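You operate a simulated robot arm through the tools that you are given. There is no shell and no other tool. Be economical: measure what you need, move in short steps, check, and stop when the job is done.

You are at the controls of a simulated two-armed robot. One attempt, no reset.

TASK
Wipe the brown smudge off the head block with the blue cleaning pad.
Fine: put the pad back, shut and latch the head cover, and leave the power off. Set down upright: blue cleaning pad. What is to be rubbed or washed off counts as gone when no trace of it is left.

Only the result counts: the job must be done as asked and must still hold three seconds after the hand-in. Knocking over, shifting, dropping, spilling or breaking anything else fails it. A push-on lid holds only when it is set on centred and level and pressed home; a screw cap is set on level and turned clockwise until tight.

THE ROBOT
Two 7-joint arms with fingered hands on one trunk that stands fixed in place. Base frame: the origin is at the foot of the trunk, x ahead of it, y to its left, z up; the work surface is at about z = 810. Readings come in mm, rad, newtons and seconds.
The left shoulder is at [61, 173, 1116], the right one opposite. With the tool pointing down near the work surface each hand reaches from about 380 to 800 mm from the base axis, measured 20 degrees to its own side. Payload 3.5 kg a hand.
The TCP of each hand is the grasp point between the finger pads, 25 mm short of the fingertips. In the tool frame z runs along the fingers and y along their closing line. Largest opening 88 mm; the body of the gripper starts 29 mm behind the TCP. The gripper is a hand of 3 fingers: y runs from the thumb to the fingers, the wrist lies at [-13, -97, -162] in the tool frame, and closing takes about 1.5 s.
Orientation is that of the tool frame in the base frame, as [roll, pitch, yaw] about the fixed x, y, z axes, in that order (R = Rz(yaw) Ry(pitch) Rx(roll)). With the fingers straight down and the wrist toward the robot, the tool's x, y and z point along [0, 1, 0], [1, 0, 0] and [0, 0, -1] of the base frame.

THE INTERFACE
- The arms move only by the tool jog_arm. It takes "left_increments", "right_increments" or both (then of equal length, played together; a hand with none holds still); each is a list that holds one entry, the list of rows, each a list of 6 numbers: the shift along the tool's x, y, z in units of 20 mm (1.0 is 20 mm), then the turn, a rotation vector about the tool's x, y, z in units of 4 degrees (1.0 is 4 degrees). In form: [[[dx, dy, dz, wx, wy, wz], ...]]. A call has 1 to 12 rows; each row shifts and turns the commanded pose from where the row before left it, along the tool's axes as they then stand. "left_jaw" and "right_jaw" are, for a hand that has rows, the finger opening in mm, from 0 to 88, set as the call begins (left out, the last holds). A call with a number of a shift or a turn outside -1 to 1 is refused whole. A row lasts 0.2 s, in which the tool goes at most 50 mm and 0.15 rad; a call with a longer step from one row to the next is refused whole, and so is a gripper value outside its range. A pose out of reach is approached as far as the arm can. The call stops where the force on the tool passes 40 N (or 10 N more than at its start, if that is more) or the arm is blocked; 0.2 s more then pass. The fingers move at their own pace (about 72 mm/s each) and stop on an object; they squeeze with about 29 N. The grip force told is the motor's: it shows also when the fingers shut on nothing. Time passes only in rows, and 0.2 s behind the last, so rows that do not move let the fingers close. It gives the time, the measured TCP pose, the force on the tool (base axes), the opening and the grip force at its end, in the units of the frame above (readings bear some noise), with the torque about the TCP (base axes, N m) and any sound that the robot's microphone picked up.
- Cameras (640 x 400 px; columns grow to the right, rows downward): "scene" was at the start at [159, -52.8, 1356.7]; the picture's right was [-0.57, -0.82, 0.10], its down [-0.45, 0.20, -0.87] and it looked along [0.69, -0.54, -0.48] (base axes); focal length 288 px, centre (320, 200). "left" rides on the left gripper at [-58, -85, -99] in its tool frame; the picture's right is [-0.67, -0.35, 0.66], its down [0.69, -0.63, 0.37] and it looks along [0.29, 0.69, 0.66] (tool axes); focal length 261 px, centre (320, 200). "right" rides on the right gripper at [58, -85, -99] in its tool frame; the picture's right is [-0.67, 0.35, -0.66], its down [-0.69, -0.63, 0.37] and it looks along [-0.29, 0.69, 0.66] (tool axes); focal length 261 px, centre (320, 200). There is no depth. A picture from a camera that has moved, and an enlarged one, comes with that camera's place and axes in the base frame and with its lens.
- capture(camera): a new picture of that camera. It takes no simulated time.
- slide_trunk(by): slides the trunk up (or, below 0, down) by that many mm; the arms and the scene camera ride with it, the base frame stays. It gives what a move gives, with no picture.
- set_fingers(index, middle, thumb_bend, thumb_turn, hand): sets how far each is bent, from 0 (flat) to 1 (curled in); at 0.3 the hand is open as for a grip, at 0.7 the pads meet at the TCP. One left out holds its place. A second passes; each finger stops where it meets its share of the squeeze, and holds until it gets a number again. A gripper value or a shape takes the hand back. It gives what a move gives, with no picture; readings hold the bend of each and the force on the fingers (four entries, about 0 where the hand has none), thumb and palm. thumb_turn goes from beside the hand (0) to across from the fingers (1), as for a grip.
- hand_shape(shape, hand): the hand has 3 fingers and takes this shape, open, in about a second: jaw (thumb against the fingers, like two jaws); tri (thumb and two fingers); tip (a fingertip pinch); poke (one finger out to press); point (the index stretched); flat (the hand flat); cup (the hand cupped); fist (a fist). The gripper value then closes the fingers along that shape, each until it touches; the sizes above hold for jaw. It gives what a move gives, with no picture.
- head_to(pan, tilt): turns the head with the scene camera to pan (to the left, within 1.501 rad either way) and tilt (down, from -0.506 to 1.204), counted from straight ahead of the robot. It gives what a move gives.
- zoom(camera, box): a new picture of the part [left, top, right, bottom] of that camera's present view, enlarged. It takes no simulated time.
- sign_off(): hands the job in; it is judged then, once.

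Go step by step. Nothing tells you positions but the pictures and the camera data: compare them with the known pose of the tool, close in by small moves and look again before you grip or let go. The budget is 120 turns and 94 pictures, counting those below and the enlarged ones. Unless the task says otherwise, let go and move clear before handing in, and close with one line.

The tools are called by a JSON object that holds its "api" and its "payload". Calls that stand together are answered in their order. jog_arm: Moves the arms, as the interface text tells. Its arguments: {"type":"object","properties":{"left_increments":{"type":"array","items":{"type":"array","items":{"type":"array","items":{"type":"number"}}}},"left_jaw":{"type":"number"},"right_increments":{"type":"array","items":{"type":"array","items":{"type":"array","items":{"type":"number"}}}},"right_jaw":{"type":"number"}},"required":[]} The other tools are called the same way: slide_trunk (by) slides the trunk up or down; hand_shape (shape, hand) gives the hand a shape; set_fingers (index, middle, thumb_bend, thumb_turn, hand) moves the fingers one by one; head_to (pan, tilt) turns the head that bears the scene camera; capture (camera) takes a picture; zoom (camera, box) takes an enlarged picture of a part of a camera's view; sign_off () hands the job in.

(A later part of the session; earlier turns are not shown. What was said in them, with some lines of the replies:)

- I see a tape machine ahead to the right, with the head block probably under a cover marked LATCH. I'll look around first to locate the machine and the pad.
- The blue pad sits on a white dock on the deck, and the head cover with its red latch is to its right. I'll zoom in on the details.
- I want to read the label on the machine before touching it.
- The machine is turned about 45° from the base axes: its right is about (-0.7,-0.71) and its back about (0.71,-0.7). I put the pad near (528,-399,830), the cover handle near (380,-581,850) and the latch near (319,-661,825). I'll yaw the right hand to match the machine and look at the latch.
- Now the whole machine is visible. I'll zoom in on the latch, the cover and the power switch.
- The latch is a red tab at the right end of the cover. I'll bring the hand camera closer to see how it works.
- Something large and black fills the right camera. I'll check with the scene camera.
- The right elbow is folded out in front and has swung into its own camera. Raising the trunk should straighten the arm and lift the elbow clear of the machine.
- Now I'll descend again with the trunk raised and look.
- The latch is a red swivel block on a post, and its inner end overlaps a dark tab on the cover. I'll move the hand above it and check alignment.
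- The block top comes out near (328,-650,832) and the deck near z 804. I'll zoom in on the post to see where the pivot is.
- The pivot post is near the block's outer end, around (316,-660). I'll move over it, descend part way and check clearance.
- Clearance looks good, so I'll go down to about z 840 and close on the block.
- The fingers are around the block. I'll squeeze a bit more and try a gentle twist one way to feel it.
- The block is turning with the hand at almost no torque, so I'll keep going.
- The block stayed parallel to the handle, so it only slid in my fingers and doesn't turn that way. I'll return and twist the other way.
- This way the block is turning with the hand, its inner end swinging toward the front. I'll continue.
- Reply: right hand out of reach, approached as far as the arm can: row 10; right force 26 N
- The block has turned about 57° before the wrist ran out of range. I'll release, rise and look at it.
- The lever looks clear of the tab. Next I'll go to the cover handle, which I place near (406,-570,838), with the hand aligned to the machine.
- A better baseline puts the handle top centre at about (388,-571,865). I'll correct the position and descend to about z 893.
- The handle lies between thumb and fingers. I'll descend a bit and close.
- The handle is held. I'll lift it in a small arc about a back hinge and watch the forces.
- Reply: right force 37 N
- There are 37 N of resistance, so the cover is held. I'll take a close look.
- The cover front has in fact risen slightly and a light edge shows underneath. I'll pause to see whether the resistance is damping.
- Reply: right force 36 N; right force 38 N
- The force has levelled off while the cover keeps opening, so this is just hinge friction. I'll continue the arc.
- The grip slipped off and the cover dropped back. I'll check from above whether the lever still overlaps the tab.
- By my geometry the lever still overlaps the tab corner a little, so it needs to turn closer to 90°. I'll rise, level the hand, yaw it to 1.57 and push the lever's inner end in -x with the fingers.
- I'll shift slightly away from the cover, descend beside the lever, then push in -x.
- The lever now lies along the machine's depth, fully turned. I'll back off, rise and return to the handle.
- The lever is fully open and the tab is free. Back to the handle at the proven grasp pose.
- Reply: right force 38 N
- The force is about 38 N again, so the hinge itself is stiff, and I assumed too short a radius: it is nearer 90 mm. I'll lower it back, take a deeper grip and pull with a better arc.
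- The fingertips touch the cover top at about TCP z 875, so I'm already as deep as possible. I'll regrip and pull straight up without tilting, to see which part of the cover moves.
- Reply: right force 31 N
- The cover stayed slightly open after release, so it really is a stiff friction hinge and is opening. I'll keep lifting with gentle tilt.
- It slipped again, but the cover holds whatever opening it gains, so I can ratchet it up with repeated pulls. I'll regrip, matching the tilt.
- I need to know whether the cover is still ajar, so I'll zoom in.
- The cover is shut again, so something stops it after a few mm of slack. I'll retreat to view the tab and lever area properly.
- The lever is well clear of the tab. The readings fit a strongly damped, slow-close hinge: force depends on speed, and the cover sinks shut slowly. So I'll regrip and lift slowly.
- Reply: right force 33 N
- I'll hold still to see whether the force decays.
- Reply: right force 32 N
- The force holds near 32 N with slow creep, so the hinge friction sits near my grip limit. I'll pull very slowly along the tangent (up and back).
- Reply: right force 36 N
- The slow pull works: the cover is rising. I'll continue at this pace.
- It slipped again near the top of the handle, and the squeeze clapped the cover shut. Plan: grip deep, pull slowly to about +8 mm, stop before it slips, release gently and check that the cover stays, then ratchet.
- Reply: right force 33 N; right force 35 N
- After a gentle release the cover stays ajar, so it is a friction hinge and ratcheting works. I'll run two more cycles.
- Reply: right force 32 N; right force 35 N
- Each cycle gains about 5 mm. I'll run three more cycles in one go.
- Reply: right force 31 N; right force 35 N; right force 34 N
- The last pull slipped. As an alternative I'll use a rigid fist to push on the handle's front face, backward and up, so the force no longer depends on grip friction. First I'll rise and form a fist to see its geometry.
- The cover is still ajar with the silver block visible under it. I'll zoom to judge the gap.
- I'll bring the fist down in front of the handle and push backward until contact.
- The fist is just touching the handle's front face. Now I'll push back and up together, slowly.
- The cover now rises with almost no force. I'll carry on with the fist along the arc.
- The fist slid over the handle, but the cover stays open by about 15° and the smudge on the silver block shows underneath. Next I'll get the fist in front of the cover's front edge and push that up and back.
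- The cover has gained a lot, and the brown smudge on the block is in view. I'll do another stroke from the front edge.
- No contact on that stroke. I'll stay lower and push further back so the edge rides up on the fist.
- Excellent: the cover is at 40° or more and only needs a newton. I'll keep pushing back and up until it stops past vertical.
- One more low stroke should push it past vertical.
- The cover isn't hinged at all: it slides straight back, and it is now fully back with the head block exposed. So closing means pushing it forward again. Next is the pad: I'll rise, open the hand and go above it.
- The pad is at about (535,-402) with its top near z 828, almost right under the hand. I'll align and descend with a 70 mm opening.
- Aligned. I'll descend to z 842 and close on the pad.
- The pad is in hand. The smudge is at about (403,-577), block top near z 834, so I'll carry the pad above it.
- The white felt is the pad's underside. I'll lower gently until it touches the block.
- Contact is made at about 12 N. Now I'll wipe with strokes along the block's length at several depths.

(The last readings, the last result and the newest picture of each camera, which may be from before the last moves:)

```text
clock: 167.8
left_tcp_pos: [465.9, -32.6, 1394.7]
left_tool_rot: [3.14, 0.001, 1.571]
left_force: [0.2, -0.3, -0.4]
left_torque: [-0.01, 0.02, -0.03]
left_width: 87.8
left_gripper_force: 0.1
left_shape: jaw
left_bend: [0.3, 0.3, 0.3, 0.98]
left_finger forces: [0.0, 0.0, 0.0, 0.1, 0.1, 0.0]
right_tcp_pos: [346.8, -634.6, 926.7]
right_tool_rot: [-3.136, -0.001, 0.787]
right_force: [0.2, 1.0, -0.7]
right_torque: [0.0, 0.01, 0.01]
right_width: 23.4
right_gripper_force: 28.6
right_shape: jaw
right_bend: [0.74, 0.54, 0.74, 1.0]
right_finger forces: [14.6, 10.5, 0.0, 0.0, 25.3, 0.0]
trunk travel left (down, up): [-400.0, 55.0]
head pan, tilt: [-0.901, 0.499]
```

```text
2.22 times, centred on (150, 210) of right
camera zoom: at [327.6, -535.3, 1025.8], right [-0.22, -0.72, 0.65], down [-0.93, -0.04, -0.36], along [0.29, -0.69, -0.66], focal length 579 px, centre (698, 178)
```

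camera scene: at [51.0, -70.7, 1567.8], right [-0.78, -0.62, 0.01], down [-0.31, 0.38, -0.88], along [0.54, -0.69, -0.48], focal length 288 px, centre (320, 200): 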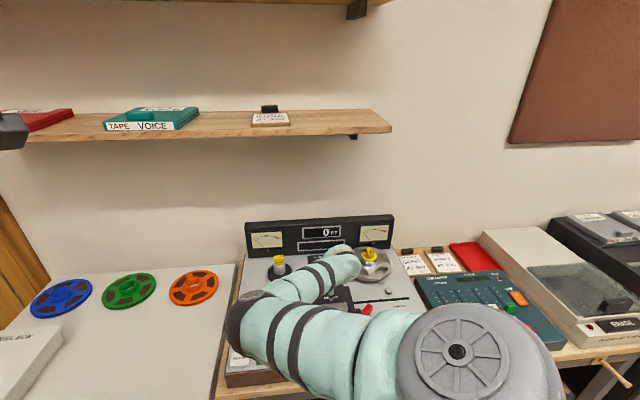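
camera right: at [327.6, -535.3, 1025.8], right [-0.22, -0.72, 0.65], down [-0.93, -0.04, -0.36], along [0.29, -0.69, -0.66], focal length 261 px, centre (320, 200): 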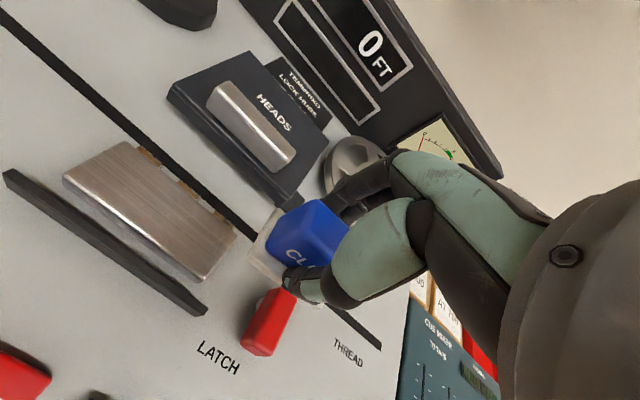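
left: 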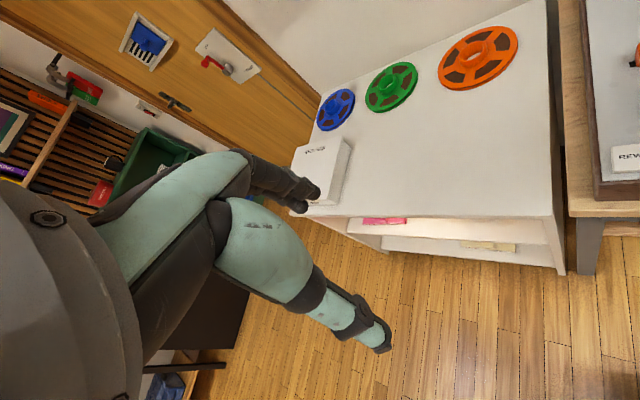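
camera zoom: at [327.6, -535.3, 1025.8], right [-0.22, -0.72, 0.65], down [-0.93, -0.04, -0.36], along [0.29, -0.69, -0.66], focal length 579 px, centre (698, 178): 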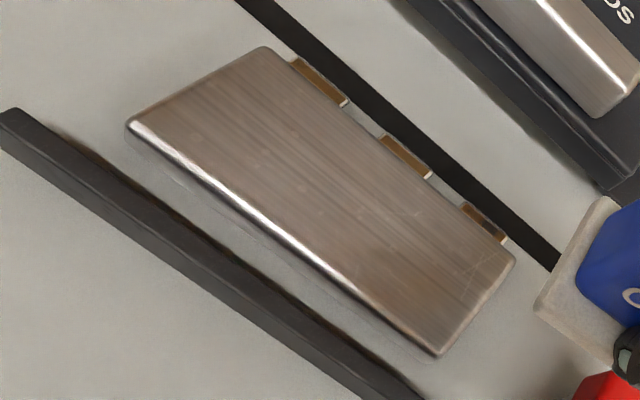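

The smudge looks gone; there is only a faint tint that may be a reflection. To be sure no trace is left, I'll make a second, wider pass.

{"api": "jog_arm", "payload": {"right_increments": [[[1, 0, 0, 0, 0, 0], [1, 0, 0, 0, 0, 0], [1, 0, 0.9, 0, 0, 0], [1, 0, 0.9, 0, 0, 0], [0, 0, 0.9, 0, 0, 0], [0, 0, 0.4, 0, 0, 0], [0, 0, 0.25, 0, 0, 0], [0, 0, 0.15, 0, 0, 0]]]}}

{"api": "jog_arm", "payload": {"right_increments": [[[0.5, 0, 0.05, 0, 0, 0], [0.5, 0, 0, 0, 0, 0], [0.5, 0, 0, 0, 0, 0], [-0.5, 0, 0, 0, 0, 0], [-0.5, 0, 0, 0, 0, 0], [-0.5, 0, 0, 0, 0, 0], [-0.5, 0, 0, 0, 0, 0], [-0.5, 0, 0, 0, 0, 0], [-0.5, 0, 0, 0, 0, 0], [0, -0.35, 0, 0, 0, 0], [0, -0.25, 0, 0, 0, 0]]]}}

{"api": "jog_arm", "payload": {"right_increments": [[[0.5, 0, 0, 0, 0, 0], [0.5, 0, 0, 0, 0, 0], [0.5, 0, 0, 0, 0, 0], [0.5, 0, 0, 0, 0, 0], [0.5, 0, 0, 0, 0, 0], [0.5, 0, 0, 0, 0, 0], [0, 0.5, 0, 0, 0, 0], [0, 0.5, 0, 0, 0, 0], [-0.5, 0, 0, 0, 0, 0], [-0.5, 0, 0, 0, 0, 0], [-0.5, 0, 0, 0, 0, 0]]]}}

{"api": "jog_arm", "payload": {"right_increments": [[[-0.5, 0, 0, 0, 0, 0], [-0.5, 0, 0, 0, 0, 0], [-0.5, 0, 0, 0, 0, 0], [0, -0.2, 0, 0, 0, 0], [0.5, 0, 0, 0, 0, 0], [0.5, 0, 0, 0, 0, 0], [0.5, 0, 0, 0, 0, 0]]]}}

{"api": "jog_arm", "payload": {"right_increments": [[[0, -0.2, -0.5, 0, 0, 0], [0, 0, -1, 0, 0, 0], [-1, 0, -1, 0, 0, 0], [-1, 0, -1, 0, 0, 0], [-1, 0, 0, 0, 0, 0], [-1, 0, 0, 0, 0, 0]]]}}

{"api": "zoom", "payload": {"camera": "right", "box": [40, 120, 260, 300]}}

```text
clock: 169.7
left_tcp_pos: [464.2, -29.4, 1394.1]
left_tool_rot: [3.139, 0.002, 1.573]
left_force: [0.7, -0.4, 0.8]
left_torque: [0.04, 0.02, 0.01]
left_width: 87.4
left_gripper_force: 0.0
left_shape: jaw
left_bend: [0.3, 0.3, 0.3, 0.98]
left_finger forces: [0.0, 0.0, 0.0, 0.1, 0.1, 0.0]
right_tcp_pos: [402.7, -576.4, 858.8]
right_tool_rot: [-3.141, 0.001, 0.787]
right_force: [1.2, -0.2, 17.7]
right_torque: [0.0, 0.14, -0.01]
right_width: 23.6
right_gripper_force: 28.9
right_shape: jaw
right_bend: [0.74, 0.54, 0.75, 1.0]
right_finger forces: [17.3, 13.4, 0.1, 0.1, 32.2, 0.0]
trunk travel left (down, up): [-400.0, 55.0]
head pan, tilt: [-0.901, 0.499]
```

```text
clock: 172.1
left_tcp_pos: [463.3, -29.7, 1395.5]
left_tool_rot: [3.14, 0.003, 1.574]
left_force: [-0.3, 0.3, -0.3]
left_torque: [-0.02, 0.01, -0.02]
left_width: 87.5
left_gripper_force: 0.1
left_shape: jaw
left_bend: [0.3, 0.3, 0.3, 0.98]
left_finger forces: [0.0, 0.0, 0.1, 0.0, 0.0, 0.0]
right_tcp_pos: [372.6, -590.6, 858.8]
right_tool_rot: [-3.141, 0.002, 0.786]
right_force: [8.0, -8.4, 30.5]
right_torque: [-0.47, -0.59, -0.02]
right_width: 25.3
right_gripper_force: 29.5
right_shape: jaw
right_bend: [0.75, 0.52, 0.74, 1.0]
right_finger forces: [42.8, 18.5, 0.0, 0.1, 25.7, 0.0]
trunk travel left (down, up): [-400.0, 55.0]
head pan, tilt: [-0.901, 0.499]
```

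```text
clock: 173.0
left_tcp_pos: [463.8, -28.7, 1395.1]
left_tool_rot: [3.14, 0.001, 1.572]
left_force: [-0.3, 0.3, -0.4]
left_torque: [-0.03, -0.01, 0.03]
left_width: 88.0
left_gripper_force: 0.2
left_shape: jaw
left_bend: [0.3, 0.3, 0.3, 0.98]
left_finger forces: [0.0, 0.0, 0.0, 0.1, 0.0, 0.0]
right_tcp_pos: [397.2, -566.3, 857.7]
right_tool_rot: [3.139, 0.006, 0.786]
right_force: [-4.8, -2.1, 17.5]
right_torque: [-0.06, -0.01, -0.08]
right_width: 24.0
right_gripper_force: 29.0
right_shape: jaw
right_bend: [0.75, 0.54, 0.74, 1.0]
right_finger forces: [27.8, 12.4, 0.0, 0.0, 30.4, 0.0]
trunk travel left (down, up): [-400.0, 55.0]
head pan, tilt: [-0.901, 0.499]
stopped in row 4 (right hand): the force on the tool passed its limit at 42 N (the readings are from after the stop); the commanded pose is now the measured one
```

```text
clock: 174.6
left_tcp_pos: [463.2, -29.4, 1394.3]
left_tool_rot: [3.139, 0.001, 1.573]
left_force: [0.4, -0.2, -0.9]
left_torque: [0.05, 0.01, 0.01]
left_width: 87.6
left_gripper_force: 0.1
left_shape: jaw
left_bend: [0.3, 0.3, 0.3, 0.98]
left_finger forces: [0.0, 0.1, 0.0, 0.1, 0.0, 0.0]
right_tcp_pos: [393.7, -564.6, 858.3]
right_tool_rot: [3.139, 0.006, 0.786]
right_force: [-0.3, -22.5, 32.4]
right_torque: [-0.93, -0.46, -0.16]
right_width: 25.8
right_gripper_force: 29.3
right_shape: jaw
right_bend: [0.75, 0.51, 0.76, 1.0]
right_finger forces: [48.0, 24.0, 0.0, 0.0, 22.3, 0.0]
trunk travel left (down, up): [-400.0, 55.0]
head pan, tilt: [-0.901, 0.499]
```

```text
clock: 176.0
left_tcp_pos: [463.9, -31.4, 1394.4]
left_tool_rot: [3.14, 0.0, 1.573]
left_force: [0.6, -0.7, 0.0]
left_torque: [0.03, -0.03, 0.01]
left_width: 87.2
left_gripper_force: 0.0
left_shape: jaw
left_bend: [0.3, 0.3, 0.3, 0.98]
left_finger forces: [0.0, 0.0, 0.0, 0.1, 0.1, 0.1]
right_tcp_pos: [334.6, -618.3, 925.4]
right_tool_rot: [-3.137, 0.003, 0.786]
right_force: [-0.1, 0.2, -0.9]
right_torque: [0.01, -0.02, 0.03]
right_width: 23.4
right_gripper_force: 28.7
right_shape: jaw
right_bend: [0.74, 0.55, 0.77, 1.0]
right_finger forces: [17.1, 9.2, 0.0, 0.0, 30.3, 0.0]
trunk travel left (down, up): [-400.0, 55.0]
head pan, tilt: [-0.901, 0.499]
```

```text
2.22 times, centred on (150, 210) of right
camera zoom: at [316.3, -518.3, 1025.6], right [-0.22, -0.72, 0.66], down [-0.93, -0.04, -0.36], along [0.29, -0.69, -0.66], focal length 579 px, centre (698, 178)
```

zoom: 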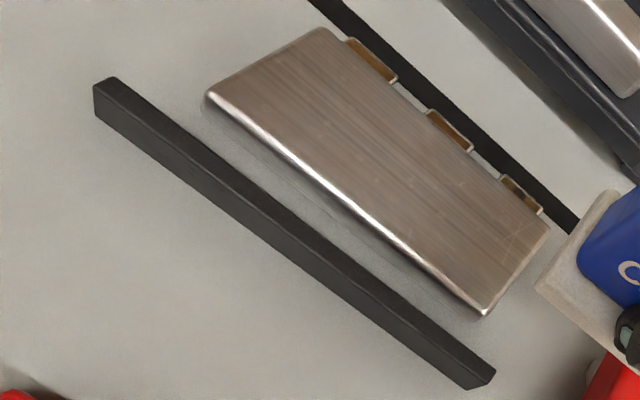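

The block is uniformly clean. Now I'll return the pad to its original spot at (534.5,-398.2).

{"api": "jog_arm", "payload": {"right_increments": [[[1, -0.05, 0, 0, 0, 0], [1, -0.05, 0, 0, 0, 0], [1, -0.05, 0, 0, 0, 0], [1, -0.05, 0, 0, 0, 0], [1, -0.05, 0, 0, 0, 0], [1, -0.05, 0, 0, 0, 0], [1, -0.05, 0, 0, 0, 0], [1, -0.05, 0, 0, 0, 0], [1, -0.05, 0, 0, 0, 0], [1, -0.05, 0, 0, 0, 0], [1, -0.05, 0, 0, 0, 0], [1, -0.05, 0, 0, 0, 0]]]}}

{"api": "jog_arm", "payload": {"right_increments": [[[0.95, -0.04, 0, 0, 0, 0], [0.95, -0.04, 0, 0, 0, 0], [0.95, -0.03, 0, 0, 0, 0], [0, 0, 1, 0, 0, 0], [0, 0, 1, 0, 0, 0], [0, 0, 0.8, 0, 0, 0]]]}}

{"api": "capture", "payload": {"camera": "right"}}

```text
clock: 178.6
left_tcp_pos: [466.8, -30.2, 1393.7]
left_tool_rot: [3.141, 0.003, 1.574]
left_force: [0.2, -0.8, 0.4]
left_torque: [-0.01, 0.0, 0.02]
left_width: 87.8
left_gripper_force: 0.0
left_shape: jaw
left_bend: [0.3, 0.3, 0.3, 0.98]
left_finger forces: [0.0, 0.0, 0.0, 0.0, 0.0, 0.1]
right_tcp_pos: [495.9, -437.6, 925.2]
right_tool_rot: [-3.138, 0.003, 0.786]
right_force: [-0.3, -0.5, -1.0]
right_torque: [0.01, 0.01, -0.01]
right_width: 23.1
right_gripper_force: 29.2
right_shape: jaw
right_bend: [0.74, 0.55, 0.77, 1.0]
right_finger forces: [16.9, 9.1, 0.1, 0.0, 29.2, 0.1]
trunk travel left (down, up): [-400.0, 55.0]
head pan, tilt: [-0.901, 0.499]
```

```text
clock: 180.0
left_tcp_pos: [466.5, -31.5, 1394.3]
left_tool_rot: [3.141, 0.0, 1.572]
left_force: [-0.9, -0.8, 0.6]
left_torque: [0.0, 0.01, 0.02]
left_width: 87.5
left_gripper_force: 0.0
left_shape: jaw
left_bend: [0.3, 0.3, 0.3, 0.98]
left_finger forces: [0.1, 0.0, 0.2, 0.0, 0.1, 0.0]
right_tcp_pos: [535.3, -396.5, 867.7]
right_tool_rot: [-3.137, 0.003, 0.784]
right_force: [-0.8, 0.4, -0.7]
right_torque: [0.01, -0.02, -0.02]
right_width: 23.2
right_gripper_force: 28.9
right_shape: jaw
right_bend: [0.74, 0.55, 0.77, 1.0]
right_finger forces: [17.0, 9.1, 0.1, 0.0, 28.1, 0.0]
trunk travel left (down, up): [-400.0, 55.0]
head pan, tilt: [-0.901, 0.499]
```

```text
9 pictures are left
camera right: at [517.2, -297.4, 968.0], right [-0.22, -0.72, 0.66], down [-0.93, -0.04, -0.36], along [0.29, -0.69, -0.66], focal length 261 px, centre (320, 200)
```

right: 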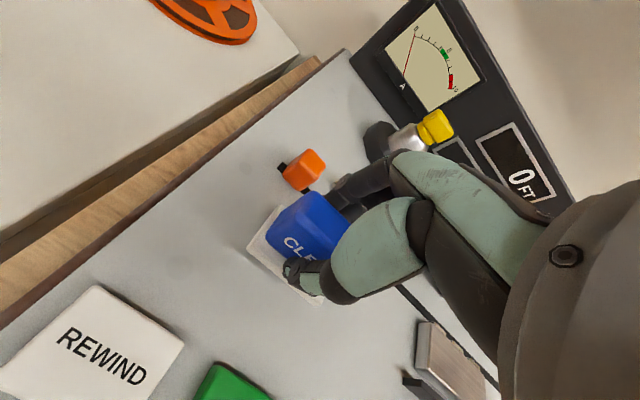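

The pad hangs level in place. I'll lower it gently until it touches.

{"api": "jog_arm", "payload": {"right_increments": [[[0, 0, 0.5, 0, 0, 0], [0, 0, 0.4, 0, 0, 0], [0, 0, 0.1, 0, 0, 0], [0, 0, 0, 0, 0, 0]]]}}

{"api": "jog_arm", "payload": {"right_increments": [[[0, 0, 0.1, 0, 0, 0], [0, 0, 0, 0, 0, 0]]]}}

{"api": "jog_arm", "payload": {"right_increments": [[[0, 0, 0.1, 0, 0, 0], [0, 0, 0, 0, 0, 0]]]}}

```text
clock: 181.0
left_tcp_pos: [465.7, -30.8, 1393.8]
left_tool_rot: [3.141, 0.003, 1.572]
left_force: [0.1, -0.2, -0.2]
left_torque: [0.01, -0.01, -0.01]
left_width: 87.4
left_gripper_force: 0.0
left_shape: jaw
left_bend: [0.3, 0.3, 0.3, 0.98]
left_finger forces: [0.0, 0.0, 0.0, 0.0, 0.0, 0.1]
right_tcp_pos: [535.7, -397.7, 849.2]
right_tool_rot: [-3.138, 0.0, 0.785]
right_force: [-0.1, 0.1, -0.1]
right_torque: [0.0, -0.01, 0.02]
right_width: 23.6
right_gripper_force: 29.4
right_shape: jaw
right_bend: [0.74, 0.55, 0.77, 1.0]
right_finger forces: [17.0, 9.1, 0.0, 0.0, 28.0, 0.0]
trunk travel left (down, up): [-400.0, 55.0]
head pan, tilt: [-0.901, 0.499]
```

```text
clock: 181.6
left_tcp_pos: [466.1, -30.1, 1393.7]
left_tool_rot: [-3.14, 0.003, 1.571]
left_force: [0.3, -0.1, -0.4]
left_torque: [0.01, 0.01, -0.03]
left_width: 87.7
left_gripper_force: 0.0
left_shape: jaw
left_bend: [0.3, 0.3, 0.3, 0.98]
left_finger forces: [0.1, 0.0, 0.0, 0.1, 0.0, 0.0]
right_tcp_pos: [535.7, -397.3, 847.2]
right_tool_rot: [-3.137, 0.003, 0.787]
right_force: [0.5, -0.3, -1.0]
right_torque: [0.04, -0.02, 0.0]
right_width: 23.2
right_gripper_force: 29.1
right_shape: jaw
right_bend: [0.74, 0.55, 0.77, 1.0]
right_finger forces: [17.0, 9.1, 0.1, 0.1, 27.7, 0.1]
trunk travel left (down, up): [-400.0, 55.0]
head pan, tilt: [-0.901, 0.499]
```

```text
clock: 182.2
left_tcp_pos: [464.9, -31.1, 1393.9]
left_tool_rot: [3.141, 0.003, 1.572]
left_force: [1.0, -0.6, -0.2]
left_torque: [0.0, 0.03, -0.01]
left_width: 87.7
left_gripper_force: 0.2
left_shape: jaw
left_bend: [0.3, 0.3, 0.3, 0.98]
left_finger forces: [0.1, 0.0, 0.1, 0.0, 0.0, 0.0]
right_tcp_pos: [534.7, -397.2, 845.1]
right_tool_rot: [-3.137, 0.001, 0.786]
right_force: [-0.6, -0.1, 0.3]
right_torque: [0.02, 0.0, 0.0]
right_width: 23.4
right_gripper_force: 29.2
right_shape: jaw
right_bend: [0.74, 0.55, 0.77, 1.0]
right_finger forces: [17.1, 9.1, 0.0, 0.0, 28.2, 0.1]
trunk travel left (down, up): [-400.0, 55.0]
head pan, tilt: [-0.901, 0.499]
```

{"api": "jog_arm", "payload": {"right_increments": [[[0, 0, 0.1, 0, 0, 0], [0, 0, 0, 0, 0, 0]]]}}

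{"api": "jog_arm", "payload": {"right_increments": [[[0, 0, 0.1, 0, 0, 0], [0, 0, 0, 0, 0, 0]]]}}

```text
clock: 182.8
left_tcp_pos: [465.0, -30.6, 1394.7]
left_tool_rot: [-3.142, 0.002, 1.572]
left_force: [-0.4, 0.6, 0.1]
left_torque: [0.01, 0.0, -0.02]
left_width: 87.7
left_gripper_force: 0.1
left_shape: jaw
left_bend: [0.3, 0.3, 0.3, 0.98]
left_finger forces: [0.0, 0.0, 0.0, 0.0, 0.0, 0.0]
right_tcp_pos: [535.6, -397.8, 843.7]
right_tool_rot: [-3.141, 0.004, 0.786]
right_force: [0.5, -0.9, 3.2]
right_torque: [-0.08, -0.11, 0.02]
right_width: 23.5
right_gripper_force: 29.3
right_shape: jaw
right_bend: [0.74, 0.55, 0.77, 1.0]
right_finger forces: [19.9, 9.5, 0.0, 0.0, 29.4, 0.0]
trunk travel left (down, up): [-400.0, 55.0]
head pan, tilt: [-0.901, 0.499]
```

```text
clock: 183.4
left_tcp_pos: [463.5, -29.3, 1394.5]
left_tool_rot: [3.139, 0.003, 1.572]
left_force: [-0.4, -0.2, 0.0]
left_torque: [-0.02, -0.01, 0.01]
left_width: 87.9
left_gripper_force: 0.0
left_shape: jaw
left_bend: [0.3, 0.3, 0.3, 0.98]
left_finger forces: [0.0, 0.1, 0.0, 0.0, 0.0, 0.0]
right_tcp_pos: [533.9, -396.5, 842.8]
right_tool_rot: [-3.141, 0.002, 0.785]
right_force: [3.0, -3.2, 13.7]
right_torque: [-0.23, -0.38, 0.01]
right_width: 24.2
right_gripper_force: 28.8
right_shape: jaw
right_bend: [0.74, 0.55, 0.77, 1.0]
right_finger forces: [28.9, 10.8, 0.1, 0.0, 27.8, 0.0]
trunk travel left (down, up): [-400.0, 55.0]
head pan, tilt: [-0.901, 0.499]
```

The pad is seated, so I'll release and rise straight up.

{"api": "jog_arm", "payload": {"right_increments": [[[0, 0, -0.05, 0, 0, 0], [0, 0, 0, 0, 0, 0], [0, 0, 0, 0, 0, 0], [0, 0, 0, 0, 0, 0], [0, 0, 0, 0, 0, 0]]], "right_jaw": 66}}

{"api": "jog_arm", "payload": {"right_increments": [[[0, 0, -0.5, 0, 0, 0], [0, 0, -1, 0, 0, 0], [0, 0, -1, 0, 0, 0], [0, 0, -1, 0, 0, 0], [0, 0, -1, 0, 0, 0], [0, 0, -1, 0, 0, 0]]]}}

{"api": "capture", "payload": {"camera": "right"}}

```text
clock: 184.6
left_tcp_pos: [465.0, -31.2, 1393.6]
left_tool_rot: [-3.14, -0.001, 1.572]
left_force: [-0.4, 0.6, 0.0]
left_torque: [0.04, 0.01, 0.03]
left_width: 87.5
left_gripper_force: 0.1
left_shape: jaw
left_bend: [0.3, 0.3, 0.3, 0.98]
left_finger forces: [0.1, 0.0, 0.0, 0.0, 0.1, 0.0]
right_tcp_pos: [534.8, -396.9, 841.7]
right_tool_rot: [-3.139, 0.004, 0.786]
right_force: [0.1, -0.8, -0.2]
right_torque: [-0.01, 0.03, 0.02]
right_width: 65.7
right_gripper_force: 0.0
right_shape: jaw
right_bend: [0.27, 0.36, 0.54, 0.99]
right_finger forces: [0.1, 0.1, 0.0, 0.0, 0.0, 0.0]
trunk travel left (down, up): [-400.0, 55.0]
head pan, tilt: [-0.901, 0.499]
```

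```text
clock: 186.0
left_tcp_pos: [465.2, -30.5, 1394.0]
left_tool_rot: [-3.141, 0.003, 1.572]
left_force: [-0.9, -0.7, -0.1]
left_torque: [0.02, 0.02, -0.01]
left_width: 87.8
left_gripper_force: 0.2
left_shape: jaw
left_bend: [0.3, 0.3, 0.3, 0.98]
left_finger forces: [0.0, 0.0, 0.0, 0.0, 0.1, 0.1]
right_tcp_pos: [536.3, -397.1, 953.9]
right_tool_rot: [-3.137, 0.0, 0.786]
right_force: [-0.1, 0.2, 0.6]
right_torque: [-0.01, 0.02, 0.0]
right_width: 65.6
right_gripper_force: 0.1
right_shape: jaw
right_bend: [0.27, 0.36, 0.54, 0.99]
right_finger forces: [0.0, 0.0, 0.0, 0.0, 0.1, 0.0]
trunk travel left (down, up): [-400.0, 55.0]
head pan, tilt: [-0.901, 0.499]
```

```text
8 pictures are left
camera right: at [516.9, -297.2, 1052.3], right [-0.22, -0.72, 0.66], down [-0.93, -0.04, -0.36], along [0.29, -0.69, -0.66], focal length 261 px, centre (320, 200)
```

right: 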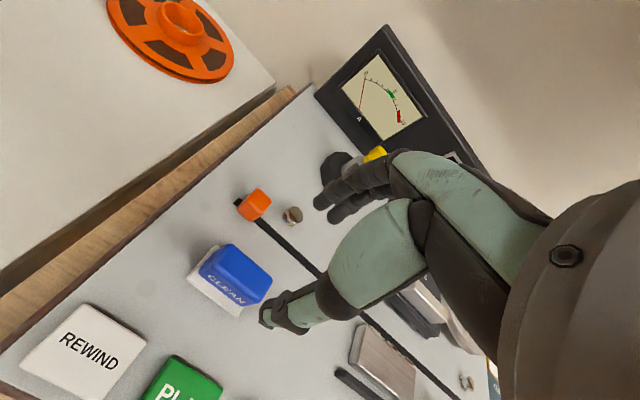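

The pad stands upright in its place. Now I'll go to the cover handle, now near (463.5,-645,862), to drag it forward.

{"api": "jog_arm", "payload": {"right_increments": [[[-0.95, 0, 0, 0, 0, 0], [-0.95, 0, 0, 0, 0, 0], [-0.95, 0, 0, 0, 0, 0], [-0.95, 0, 0, 0, 0, 0], [-0.95, 0.5, 0, 0, 0, 0], [-0.95, 0.8, 0, 0, 0, 0], [-0.95, 0.8, 0, 0, 0, 0], [-0.95, 0.8, 0, 0, 0, 0], [-0.95, 0.8, 0, 0, 0, 0], [-0.95, 0.8, 0, 0, 0, 0], [-0.95, 0.8, 0, 0, 0, 0], [-0.9, 0.89, 0, 0, 0, 0]]]}}

{"api": "jog_arm", "payload": {"right_increments": [[[0, 0, 0.9, 0, 0, 0], [0, 0, 0.8, 0, 0, 0], [0, 0, 0.6, 0, 0, 0]]]}}

{"api": "capture", "payload": {"camera": "right"}}

```text
clock: 188.6
left_tcp_pos: [465.0, -31.8, 1393.2]
left_tool_rot: [-3.141, -0.001, 1.572]
left_force: [-0.6, -0.7, 0.2]
left_torque: [-0.01, 0.02, 0.0]
left_width: 87.5
left_gripper_force: 0.1
left_shape: jaw
left_bend: [0.3, 0.3, 0.3, 0.98]
left_finger forces: [0.1, 0.0, 0.0, 0.0, 0.0, 0.0]
right_tcp_pos: [462.3, -645.3, 951.8]
right_tool_rot: [-3.138, 0.003, 0.784]
right_force: [0.3, 0.4, 0.6]
right_torque: [-0.02, -0.03, 0.02]
right_width: 65.5
right_gripper_force: 0.1
right_shape: jaw
right_bend: [0.27, 0.36, 0.54, 0.99]
right_finger forces: [0.1, 0.0, 0.0, 0.1, 0.0, 0.0]
trunk travel left (down, up): [-400.0, 55.0]
head pan, tilt: [-0.901, 0.499]
```

```text
clock: 189.4
left_tcp_pos: [465.7, -30.8, 1393.5]
left_tool_rot: [3.141, 0.0, 1.574]
left_force: [-0.8, -0.4, 0.2]
left_torque: [0.0, 0.02, 0.03]
left_width: 87.3
left_gripper_force: 0.0
left_shape: jaw
left_bend: [0.3, 0.3, 0.3, 0.98]
left_finger forces: [0.0, 0.1, 0.0, 0.0, 0.1, 0.0]
right_tcp_pos: [462.6, -645.1, 905.8]
right_tool_rot: [-3.14, 0.002, 0.785]
right_force: [-0.6, 0.9, 0.1]
right_torque: [0.0, 0.01, -0.04]
right_width: 65.7
right_gripper_force: 0.0
right_shape: jaw
right_bend: [0.27, 0.36, 0.54, 0.99]
right_finger forces: [0.0, 0.1, 0.0, 0.0, 0.1, 0.0]
trunk travel left (down, up): [-400.0, 55.0]
head pan, tilt: [-0.901, 0.499]
```

```text
7 pictures are left
camera right: at [444.3, -545.5, 1005.7], right [-0.22, -0.72, 0.66], down [-0.93, -0.04, -0.36], along [0.29, -0.69, -0.66], focal length 261 px, centre (320, 200)
```

right: 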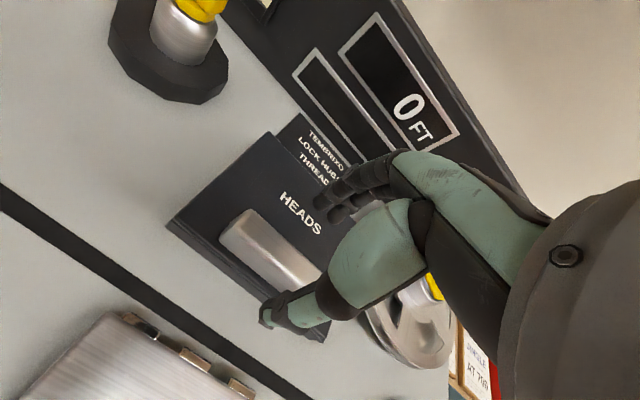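

Aligned over the handle. I'll descend, grip and drag it forward (tool -y) about 106 mm.

{"api": "jog_arm", "payload": {"right_increments": [[[0, 0, 0.7, 0, 0, 0], [0, 0, 0.7, 0, 0, 0]]]}}

{"api": "jog_arm", "payload": {"right_increments": [[[0, 0, 0, 0, 0, 0], [0, 0, 0, 0, 0, 0], [0, 0, 0, 0, 0, 0], [0, 0, 0, 0, 0, 0], [0, 0, 0, 0, 0, 0], [0, 0, 0, 0, 0, 0]]], "right_jaw": 4}}

{"api": "jog_arm", "payload": {"right_increments": [[[0, -0.4, 0, 0, 0, 0], [0, -0.4, 0, 0, 0, 0], [0, -0.4, 0, 0, 0, 0], [0, -0.4, 0, 0, 0, 0], [0, -0.4, 0, 0, 0, 0], [0, -0.4, 0, 0, 0, 0], [0, -0.4, 0, 0, 0, 0], [0, -0.4, 0, 0, 0, 0], [0, -0.4, 0, 0, 0, 0], [0, -0.4, 0, 0, 0, 0], [0, -0.4, 0, 0, 0, 0], [0, -0.4, 0, 0, 0, 0]]]}}

{"api": "jog_arm", "payload": {"right_increments": [[[0, -0.2, 0, 0, 0, 0], [0, -0.2, 0, 0, 0, 0], [0, -0.2, 0, 0, 0, 0], [0, -0.2, 0, 0, 0, 0]]]}}

```text
clock: 190.0
left_tcp_pos: [465.7, -32.3, 1393.4]
left_tool_rot: [3.14, 0.0, 1.572]
left_force: [0.1, -0.4, -0.4]
left_torque: [0.0, -0.01, -0.04]
left_width: 87.5
left_gripper_force: 0.0
left_shape: jaw
left_bend: [0.3, 0.3, 0.3, 0.98]
left_finger forces: [0.1, 0.2, 0.0, 0.0, 0.1, 0.0]
right_tcp_pos: [462.1, -644.5, 877.6]
right_tool_rot: [-3.139, 0.001, 0.786]
right_force: [0.7, 0.8, -1.1]
right_torque: [-0.03, 0.02, 0.01]
right_width: 65.6
right_gripper_force: 0.1
right_shape: jaw
right_bend: [0.27, 0.36, 0.54, 0.99]
right_finger forces: [0.0, 0.0, 0.1, 0.0, 0.1, 0.1]
trunk travel left (down, up): [-400.0, 55.0]
head pan, tilt: [-0.901, 0.499]
```

```text
clock: 191.4
left_tcp_pos: [465.7, -31.4, 1394.1]
left_tool_rot: [-3.141, -0.001, 1.573]
left_force: [-0.5, 0.5, 0.6]
left_torque: [0.02, 0.01, -0.01]
left_width: 87.5
left_gripper_force: 0.1
left_shape: jaw
left_bend: [0.3, 0.3, 0.3, 0.98]
left_finger forces: [0.0, 0.0, 0.1, 0.0, 0.1, 0.1]
right_tcp_pos: [463.1, -645.6, 878.5]
right_tool_rot: [-3.139, 0.001, 0.786]
right_force: [-0.6, 0.5, -0.6]
right_torque: [0.03, 0.01, 0.0]
right_width: 11.1
right_gripper_force: 29.5
right_shape: jaw
right_bend: [0.72, 0.62, 0.73, 1.0]
right_finger forces: [17.4, 9.3, 0.0, 0.0, 27.5, 0.0]
trunk travel left (down, up): [-400.0, 55.0]
head pan, tilt: [-0.901, 0.499]
```

```text
clock: 194.0
left_tcp_pos: [466.4, -31.3, 1393.7]
left_tool_rot: [3.141, 0.0, 1.572]
left_force: [-0.2, -0.3, 0.8]
left_torque: [-0.01, 0.0, 0.02]
left_width: 87.5
left_gripper_force: 0.0
left_shape: jaw
left_bend: [0.3, 0.3, 0.3, 0.98]
left_finger forces: [0.0, 0.1, 0.1, 0.0, 0.0, 0.0]
right_tcp_pos: [394.0, -576.7, 878.3]
right_tool_rot: [-3.137, 0.002, 0.784]
right_force: [-0.6, -0.5, -2.7]
right_torque: [-0.03, -0.02, 0.01]
right_width: 11.2
right_gripper_force: 28.7
right_shape: jaw
right_bend: [0.72, 0.62, 0.73, 1.0]
right_finger forces: [18.3, 10.1, 0.0, 0.1, 27.5, 0.1]
trunk travel left (down, up): [-400.0, 55.0]
head pan, tilt: [-0.901, 0.499]
```

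```text
clock: 195.0
left_tcp_pos: [467.7, -33.3, 1393.2]
left_tool_rot: [-3.141, 0.001, 1.572]
left_force: [-0.1, 0.1, 0.1]
left_torque: [0.0, 0.0, 0.01]
left_width: 87.3
left_gripper_force: 0.1
left_shape: jaw
left_bend: [0.3, 0.3, 0.3, 0.98]
left_finger forces: [0.1, 0.1, 0.1, 0.0, 0.0, 0.0]
right_tcp_pos: [386.5, -568.1, 878.9]
right_tool_rot: [-3.138, 0.002, 0.786]
right_force: [7.7, -8.9, -1.5]
right_torque: [-0.26, -0.21, 0.01]
right_width: 11.5
right_gripper_force: 28.5
right_shape: jaw
right_bend: [0.72, 0.6, 0.73, 1.0]
right_finger forces: [23.1, 13.7, 0.0, 0.0, 24.4, 0.0]
trunk travel left (down, up): [-400.0, 55.0]
head pan, tilt: [-0.901, 0.499]
```

The cover is against its front stop. I'll release, rise and go to the latch with the fingers closed as a pusher.

{"api": "jog_arm", "payload": {"right_increments": [[[0, 0, 0, 0, 0, 0], [0, 0, 0, 0, 0, 0], [0, 0, 0, 0, 0, 0], [0, 0, 0, 0, 0, 0], [0, 0, -1, 0, 0, 0], [0, 0, -1, 0, 0, 0], [0, 0, -0.3, 0, 0, 0]]], "right_jaw": 56}}

{"api": "jog_arm", "payload": {"right_increments": [[[-1, -0.09, 0, 0, 0, 0], [-1, -0.09, 0, 0, 0, 0], [-1, -0.09, 0, 0, 0, 0], [-1, -0.09, 0, 0, 0, 0], [-1, -0.09, 0, 0, 0, 0], [-1, -0.09, 0, 0, 0, 0], [-1, -0.09, 0, 0, 0, 0], [-1, -0.09, 0, 0, 0, 0], [0, 0, 0, 0, 0, 0]]], "right_jaw": 0}}

{"api": "capture", "payload": {"camera": "right"}}

```text
clock: 196.6
left_tcp_pos: [464.7, -30.3, 1394.2]
left_tool_rot: [3.14, 0.0, 1.573]
left_force: [0.7, -0.1, -0.1]
left_torque: [-0.02, -0.04, 0.01]
left_width: 87.6
left_gripper_force: 0.0
left_shape: jaw
left_bend: [0.3, 0.3, 0.3, 0.98]
left_finger forces: [0.1, 0.0, 0.0, 0.0, 0.1, 0.0]
right_tcp_pos: [383.5, -565.7, 925.1]
right_tool_rot: [-3.138, 0.004, 0.784]
right_force: [0.4, -0.4, -0.6]
right_torque: [-0.01, -0.01, 0.0]
right_width: 55.9
right_gripper_force: 0.0
right_shape: jaw
right_bend: [0.28, 0.39, 0.63, 1.0]
right_finger forces: [0.0, 0.0, 0.1, 0.0, 0.0, 0.0]
trunk travel left (down, up): [-400.0, 55.0]
head pan, tilt: [-0.901, 0.499]
```

```text
clock: 198.6
left_tcp_pos: [465.7, -29.8, 1393.5]
left_tool_rot: [-3.139, 0.002, 1.573]
left_force: [-0.1, 0.8, -0.3]
left_torque: [-0.01, -0.02, 0.0]
left_width: 87.6
left_gripper_force: 0.1
left_shape: jaw
left_bend: [0.3, 0.3, 0.3, 0.98]
left_finger forces: [0.0, 0.0, 0.1, 0.1, 0.1, 0.1]
right_tcp_pos: [259.3, -669.5, 925.9]
right_tool_rot: [-3.138, 0.004, 0.785]
right_force: [0.9, -0.1, -0.8]
right_torque: [0.03, -0.02, -0.04]
right_width: 0.0
right_gripper_force: 29.2
right_shape: jaw
right_bend: [0.7, 0.7, 0.37, 1.0]
right_finger forces: [0.1, 0.0, 0.0, 0.0, 0.0, 0.0]
trunk travel left (down, up): [-400.0, 55.0]
head pan, tilt: [-0.901, 0.499]
```

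```text
6 pictures are left
camera right: at [241.6, -569.4, 1025.1], right [-0.22, -0.72, 0.66], down [-0.93, -0.04, -0.36], along [0.29, -0.69, -0.66], focal length 261 px, centre (320, 200)
```

right: 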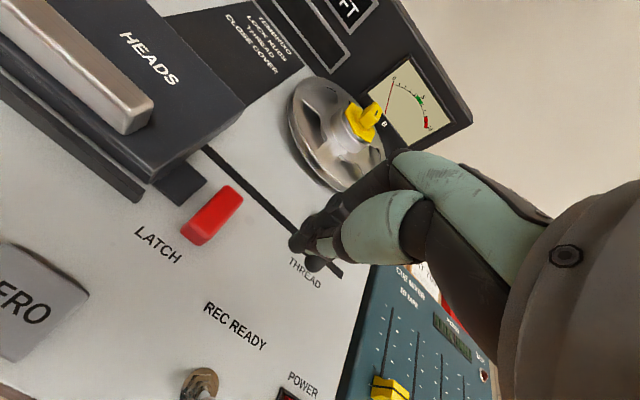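

The cover is closed with the tab in place, and the lever points frontward. I'll descend right of the lever's front end and sweep left (tool +x), then back (+y).

{"api": "jog_arm", "payload": {"right_increments": [[[0, 0, 1, 0, 0, 0], [0, 0, 1, 0, 0, 0], [0, 0, 1, 0, 0, 0], [0, 0, 0.7, 0, 0, 0], [0, 0, 0.4, 0, 0, 0]]]}}

{"api": "jog_arm", "payload": {"right_increments": [[[0.3, 0, 0, 0, 0, 0], [0.3, 0, 0, 0, 0, 0], [0.3, 0, 0, 0, 0, 0], [0.3, 0, 0, 0, 0, 0], [0.3, 0, 0, 0, 0, 0], [0.3, 0, 0, 0, 0, 0], [0.3, 0, 0, 0, 0, 0]]]}}

{"api": "capture", "payload": {"camera": "right"}}

```text
clock: 199.8
left_tcp_pos: [466.3, -30.8, 1392.7]
left_tool_rot: [3.141, -0.001, 1.571]
left_force: [0.4, 0.2, 0.2]
left_torque: [-0.02, 0.01, 0.03]
left_width: 87.4
left_gripper_force: 0.1
left_shape: jaw
left_bend: [0.3, 0.3, 0.3, 0.98]
left_finger forces: [0.0, 0.1, 0.1, 0.0, 0.0, 0.0]
right_tcp_pos: [260.0, -668.6, 842.8]
right_tool_rot: [-3.138, 0.004, 0.785]
right_force: [0.0, 0.1, -1.3]
right_torque: [0.05, -0.02, 0.01]
right_width: 0.1
right_gripper_force: 28.5
right_shape: jaw
right_bend: [0.7, 0.7, 0.37, 1.0]
right_finger forces: [0.0, 0.0, 0.0, 0.0, 0.1, 0.0]
trunk travel left (down, up): [-400.0, 55.0]
head pan, tilt: [-0.901, 0.499]
```

```text
clock: 201.4
left_tcp_pos: [465.7, -30.6, 1393.6]
left_tool_rot: [3.142, 0.001, 1.572]
left_force: [0.2, -0.2, -0.4]
left_torque: [0.02, -0.02, 0.01]
left_width: 87.6
left_gripper_force: 0.1
left_shape: jaw
left_bend: [0.3, 0.3, 0.3, 0.98]
left_finger forces: [0.0, 0.0, 0.0, 0.1, 0.1, 0.1]
right_tcp_pos: [290.9, -639.5, 842.7]
right_tool_rot: [-3.139, 0.004, 0.784]
right_force: [-0.2, -0.8, 0.7]
right_torque: [-0.01, -0.03, -0.01]
right_width: 0.1
right_gripper_force: 29.2
right_shape: jaw
right_bend: [0.7, 0.7, 0.37, 1.0]
right_finger forces: [0.1, 0.0, 0.0, 0.0, 0.1, 0.0]
trunk travel left (down, up): [-400.0, 55.0]
head pan, tilt: [-0.901, 0.499]
```

```text
5 pictures are left
camera right: at [271.3, -539.5, 942.7], right [-0.22, -0.72, 0.66], down [-0.93, -0.04, -0.36], along [0.29, -0.69, -0.66], focal length 261 px, centre (320, 200)
```

right: 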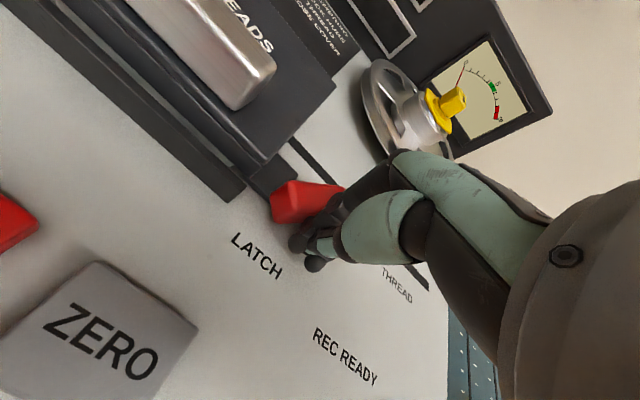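

The lever is swinging back toward the tab. I'll continue left a little, then push back until it stops.

{"api": "jog_arm", "payload": {"right_increments": [[[0.3, 0, 0, 0, 0, 0], [0.3, 0, 0, 0, 0, 0], [0.2, 0.15, 0, 0, 0, 0], [0, 0.2, 0, 0, 0, 0], [0, 0.2, 0, 0, 0, 0], [0, 0.1, 0, 0, 0, 0]]]}}

{"api": "jog_arm", "payload": {"right_increments": [[[0, 0.1, 0, 0, 0, 0], [0, 0.1, 0, 0, 0, 0], [0, 0.1, 0, 0, 0, 0]]]}}

{"api": "capture", "payload": {"camera": "right"}}

```text
clock: 202.8
left_tcp_pos: [462.2, -26.3, 1394.2]
left_tool_rot: [3.139, 0.004, 1.572]
left_force: [-0.3, 0.5, 0.9]
left_torque: [0.03, 0.05, 0.01]
left_width: 88.0
left_gripper_force: 0.1
left_shape: jaw
left_bend: [0.3, 0.3, 0.3, 0.98]
left_finger forces: [0.0, 0.0, 0.1, 0.0, 0.0, 0.0]
right_tcp_pos: [307.0, -635.0, 846.1]
right_tool_rot: [3.142, 0.003, 0.785]
right_force: [-16.7, 16.5, 5.7]
right_torque: [0.02, 0.09, -0.13]
right_width: 0.1
right_gripper_force: 29.0
right_shape: jaw
right_bend: [0.7, 0.7, 0.72, 1.0]
right_finger forces: [0.0, 23.1, 0.0, 0.1, 0.0, 0.0]
trunk travel left (down, up): [-400.0, 55.0]
head pan, tilt: [-0.901, 0.499]
```

```text
clock: 203.8
left_tcp_pos: [461.7, -22.6, 1394.9]
left_tool_rot: [3.139, 0.007, 1.572]
left_force: [0.3, 0.0, 0.0]
left_torque: [0.0, 0.02, 0.03]
left_width: 87.7
left_gripper_force: 0.0
left_shape: jaw
left_bend: [0.3, 0.3, 0.3, 0.98]
left_finger forces: [0.0, 0.0, 0.1, 0.0, 0.0, 0.0]
right_tcp_pos: [310.6, -637.2, 846.0]
right_tool_rot: [-3.139, 0.006, 0.784]
right_force: [-20.8, 22.0, 17.3]
right_torque: [0.02, 0.24, -0.13]
right_width: 0.2
right_gripper_force: 29.1
right_shape: jaw
right_bend: [0.7, 0.7, 0.36, 1.0]
right_finger forces: [0.1, 25.0, 0.0, 0.0, 52.1, 0.1]
trunk travel left (down, up): [-400.0, 55.0]
head pan, tilt: [-0.901, 0.499]
stopped in row 3 (right hand): the force on the tool passed its limit at 41 N (the readings are from after the stop); the commanded pose is now the measured one
```

```text
4 pictures are left
camera right: at [291.1, -536.7, 945.6], right [-0.22, -0.72, 0.66], down [-0.93, -0.04, -0.36], along [0.28, -0.7, -0.66], focal length 261 px, centre (320, 200)
```

right: 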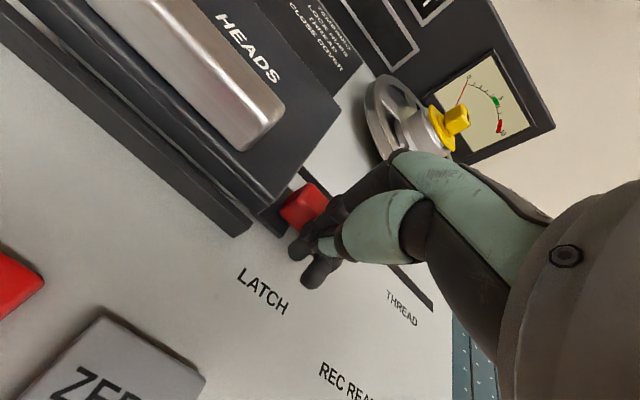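

The lever has come against its stop over the tab. I'll back off, rise and verify.

{"api": "jog_arm", "payload": {"right_increments": [[[0, -0.6, 0, 0, 0, 0], [0, -0.4, 0, 0, 0, 0], [0, 0, -1, 0, 0, 0], [0, 0, -1, 0, 0, 0], [0, 0, -1, 0, 0, 0], [-1, -0.5, -1, 0, 0, 0], [-1, -0.5, -1, 0, 0, 0], [-1, 0, -1, 0, 0, 0], [-1, 0, 0, 0, 0, 0]]]}}

{"api": "zoom", "payload": {"camera": "right", "box": [60, 60, 340, 260]}}

```text
clock: 205.8
left_tcp_pos: [466.2, -31.1, 1392.8]
left_tool_rot: [3.141, 0.0, 1.573]
left_force: [0.1, 0.1, -0.1]
left_torque: [0.03, 0.03, -0.01]
left_width: 87.5
left_gripper_force: 0.0
left_shape: jaw
left_bend: [0.3, 0.3, 0.3, 0.98]
left_finger forces: [0.0, 0.1, 0.0, 0.1, 0.0, 0.1]
right_tcp_pos: [228.7, -669.4, 962.0]
right_tool_rot: [-3.137, 0.002, 0.785]
right_force: [0.0, -0.1, -0.9]
right_torque: [0.0, 0.01, 0.0]
right_width: 0.1
right_gripper_force: 28.9
right_shape: jaw
right_bend: [0.7, 0.7, 0.76, 1.0]
right_finger forces: [0.0, 0.1, 0.1, 0.0, 0.0, 0.0]
trunk travel left (down, up): [-400.0, 55.0]
head pan, tilt: [-0.901, 0.499]
```

```text
2.00 times, centred on (200, 160) of right
camera zoom: at [210.4, -571.0, 1061.6], right [-0.22, -0.72, 0.65], down [-0.93, -0.04, -0.36], along [0.29, -0.69, -0.66], focal length 521 px, centre (560, 280)
```

zoom: 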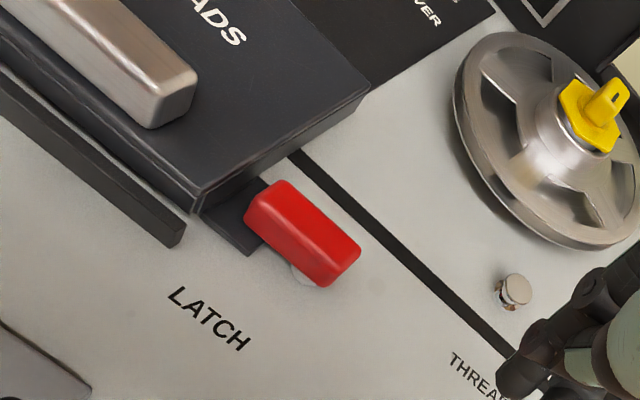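

The lever lies over the tab exactly as at the start, and the cover is shut. I'll move the hand clear and take a last overview.

{"api": "jog_arm", "payload": {"right_increments": [[[0, 0, -1, 0, 0, 0], [0, 0, -1, 0, 0, 0], [0, 0, -1, 0, 0, 0], [0, 0, -1, 0, 0, 0], [0, 0, -1, 0, 0, 0], [0, 0, -1, 0, 0, 0], [0, 0, -1, 0, 0, 0]]]}}

{"api": "capture", "payload": {"camera": "right"}}

```text
clock: 207.4
left_tcp_pos: [466.2, -31.2, 1394.5]
left_tool_rot: [3.141, 0.002, 1.572]
left_force: [0.2, -0.2, -0.3]
left_torque: [-0.03, 0.02, 0.03]
left_width: 87.4
left_gripper_force: 0.0
left_shape: jaw
left_bend: [0.3, 0.3, 0.3, 0.98]
left_finger forces: [0.0, 0.1, 0.0, 0.0, 0.0, 0.0]
right_tcp_pos: [229.8, -667.8, 1103.5]
right_tool_rot: [-3.136, 0.004, 0.784]
right_force: [0.1, -0.4, -0.6]
right_torque: [-0.01, 0.0, 0.01]
right_width: 0.0
right_gripper_force: 28.6
right_shape: jaw
right_bend: [0.7, 0.7, 0.76, 1.0]
right_finger forces: [0.1, 0.0, 0.0, 0.1, 0.0, 0.0]
trunk travel left (down, up): [-400.0, 55.0]
head pan, tilt: [-0.901, 0.499]
```

```text
2 pictures are left
camera right: at [212.0, -569.5, 1202.2], right [-0.22, -0.72, 0.66], down [-0.93, -0.04, -0.36], along [0.29, -0.69, -0.66], focal length 261 px, centre (320, 200)
```

right: 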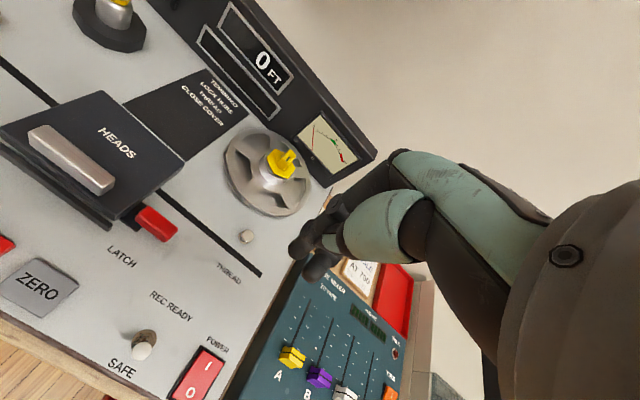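

Everything looks as it did at the start, except that the block is now clean: cover shut, latch over the tab, power switch untouched, pad back. Handing in.

{"api": "sign_off", "payload": {}}

```text
The job is handed in.
```

The smudge is wiped off the head block with no trace visible, the blue pad is back upright in its place, the head cover is shut and latched, and I never touched the power switch.
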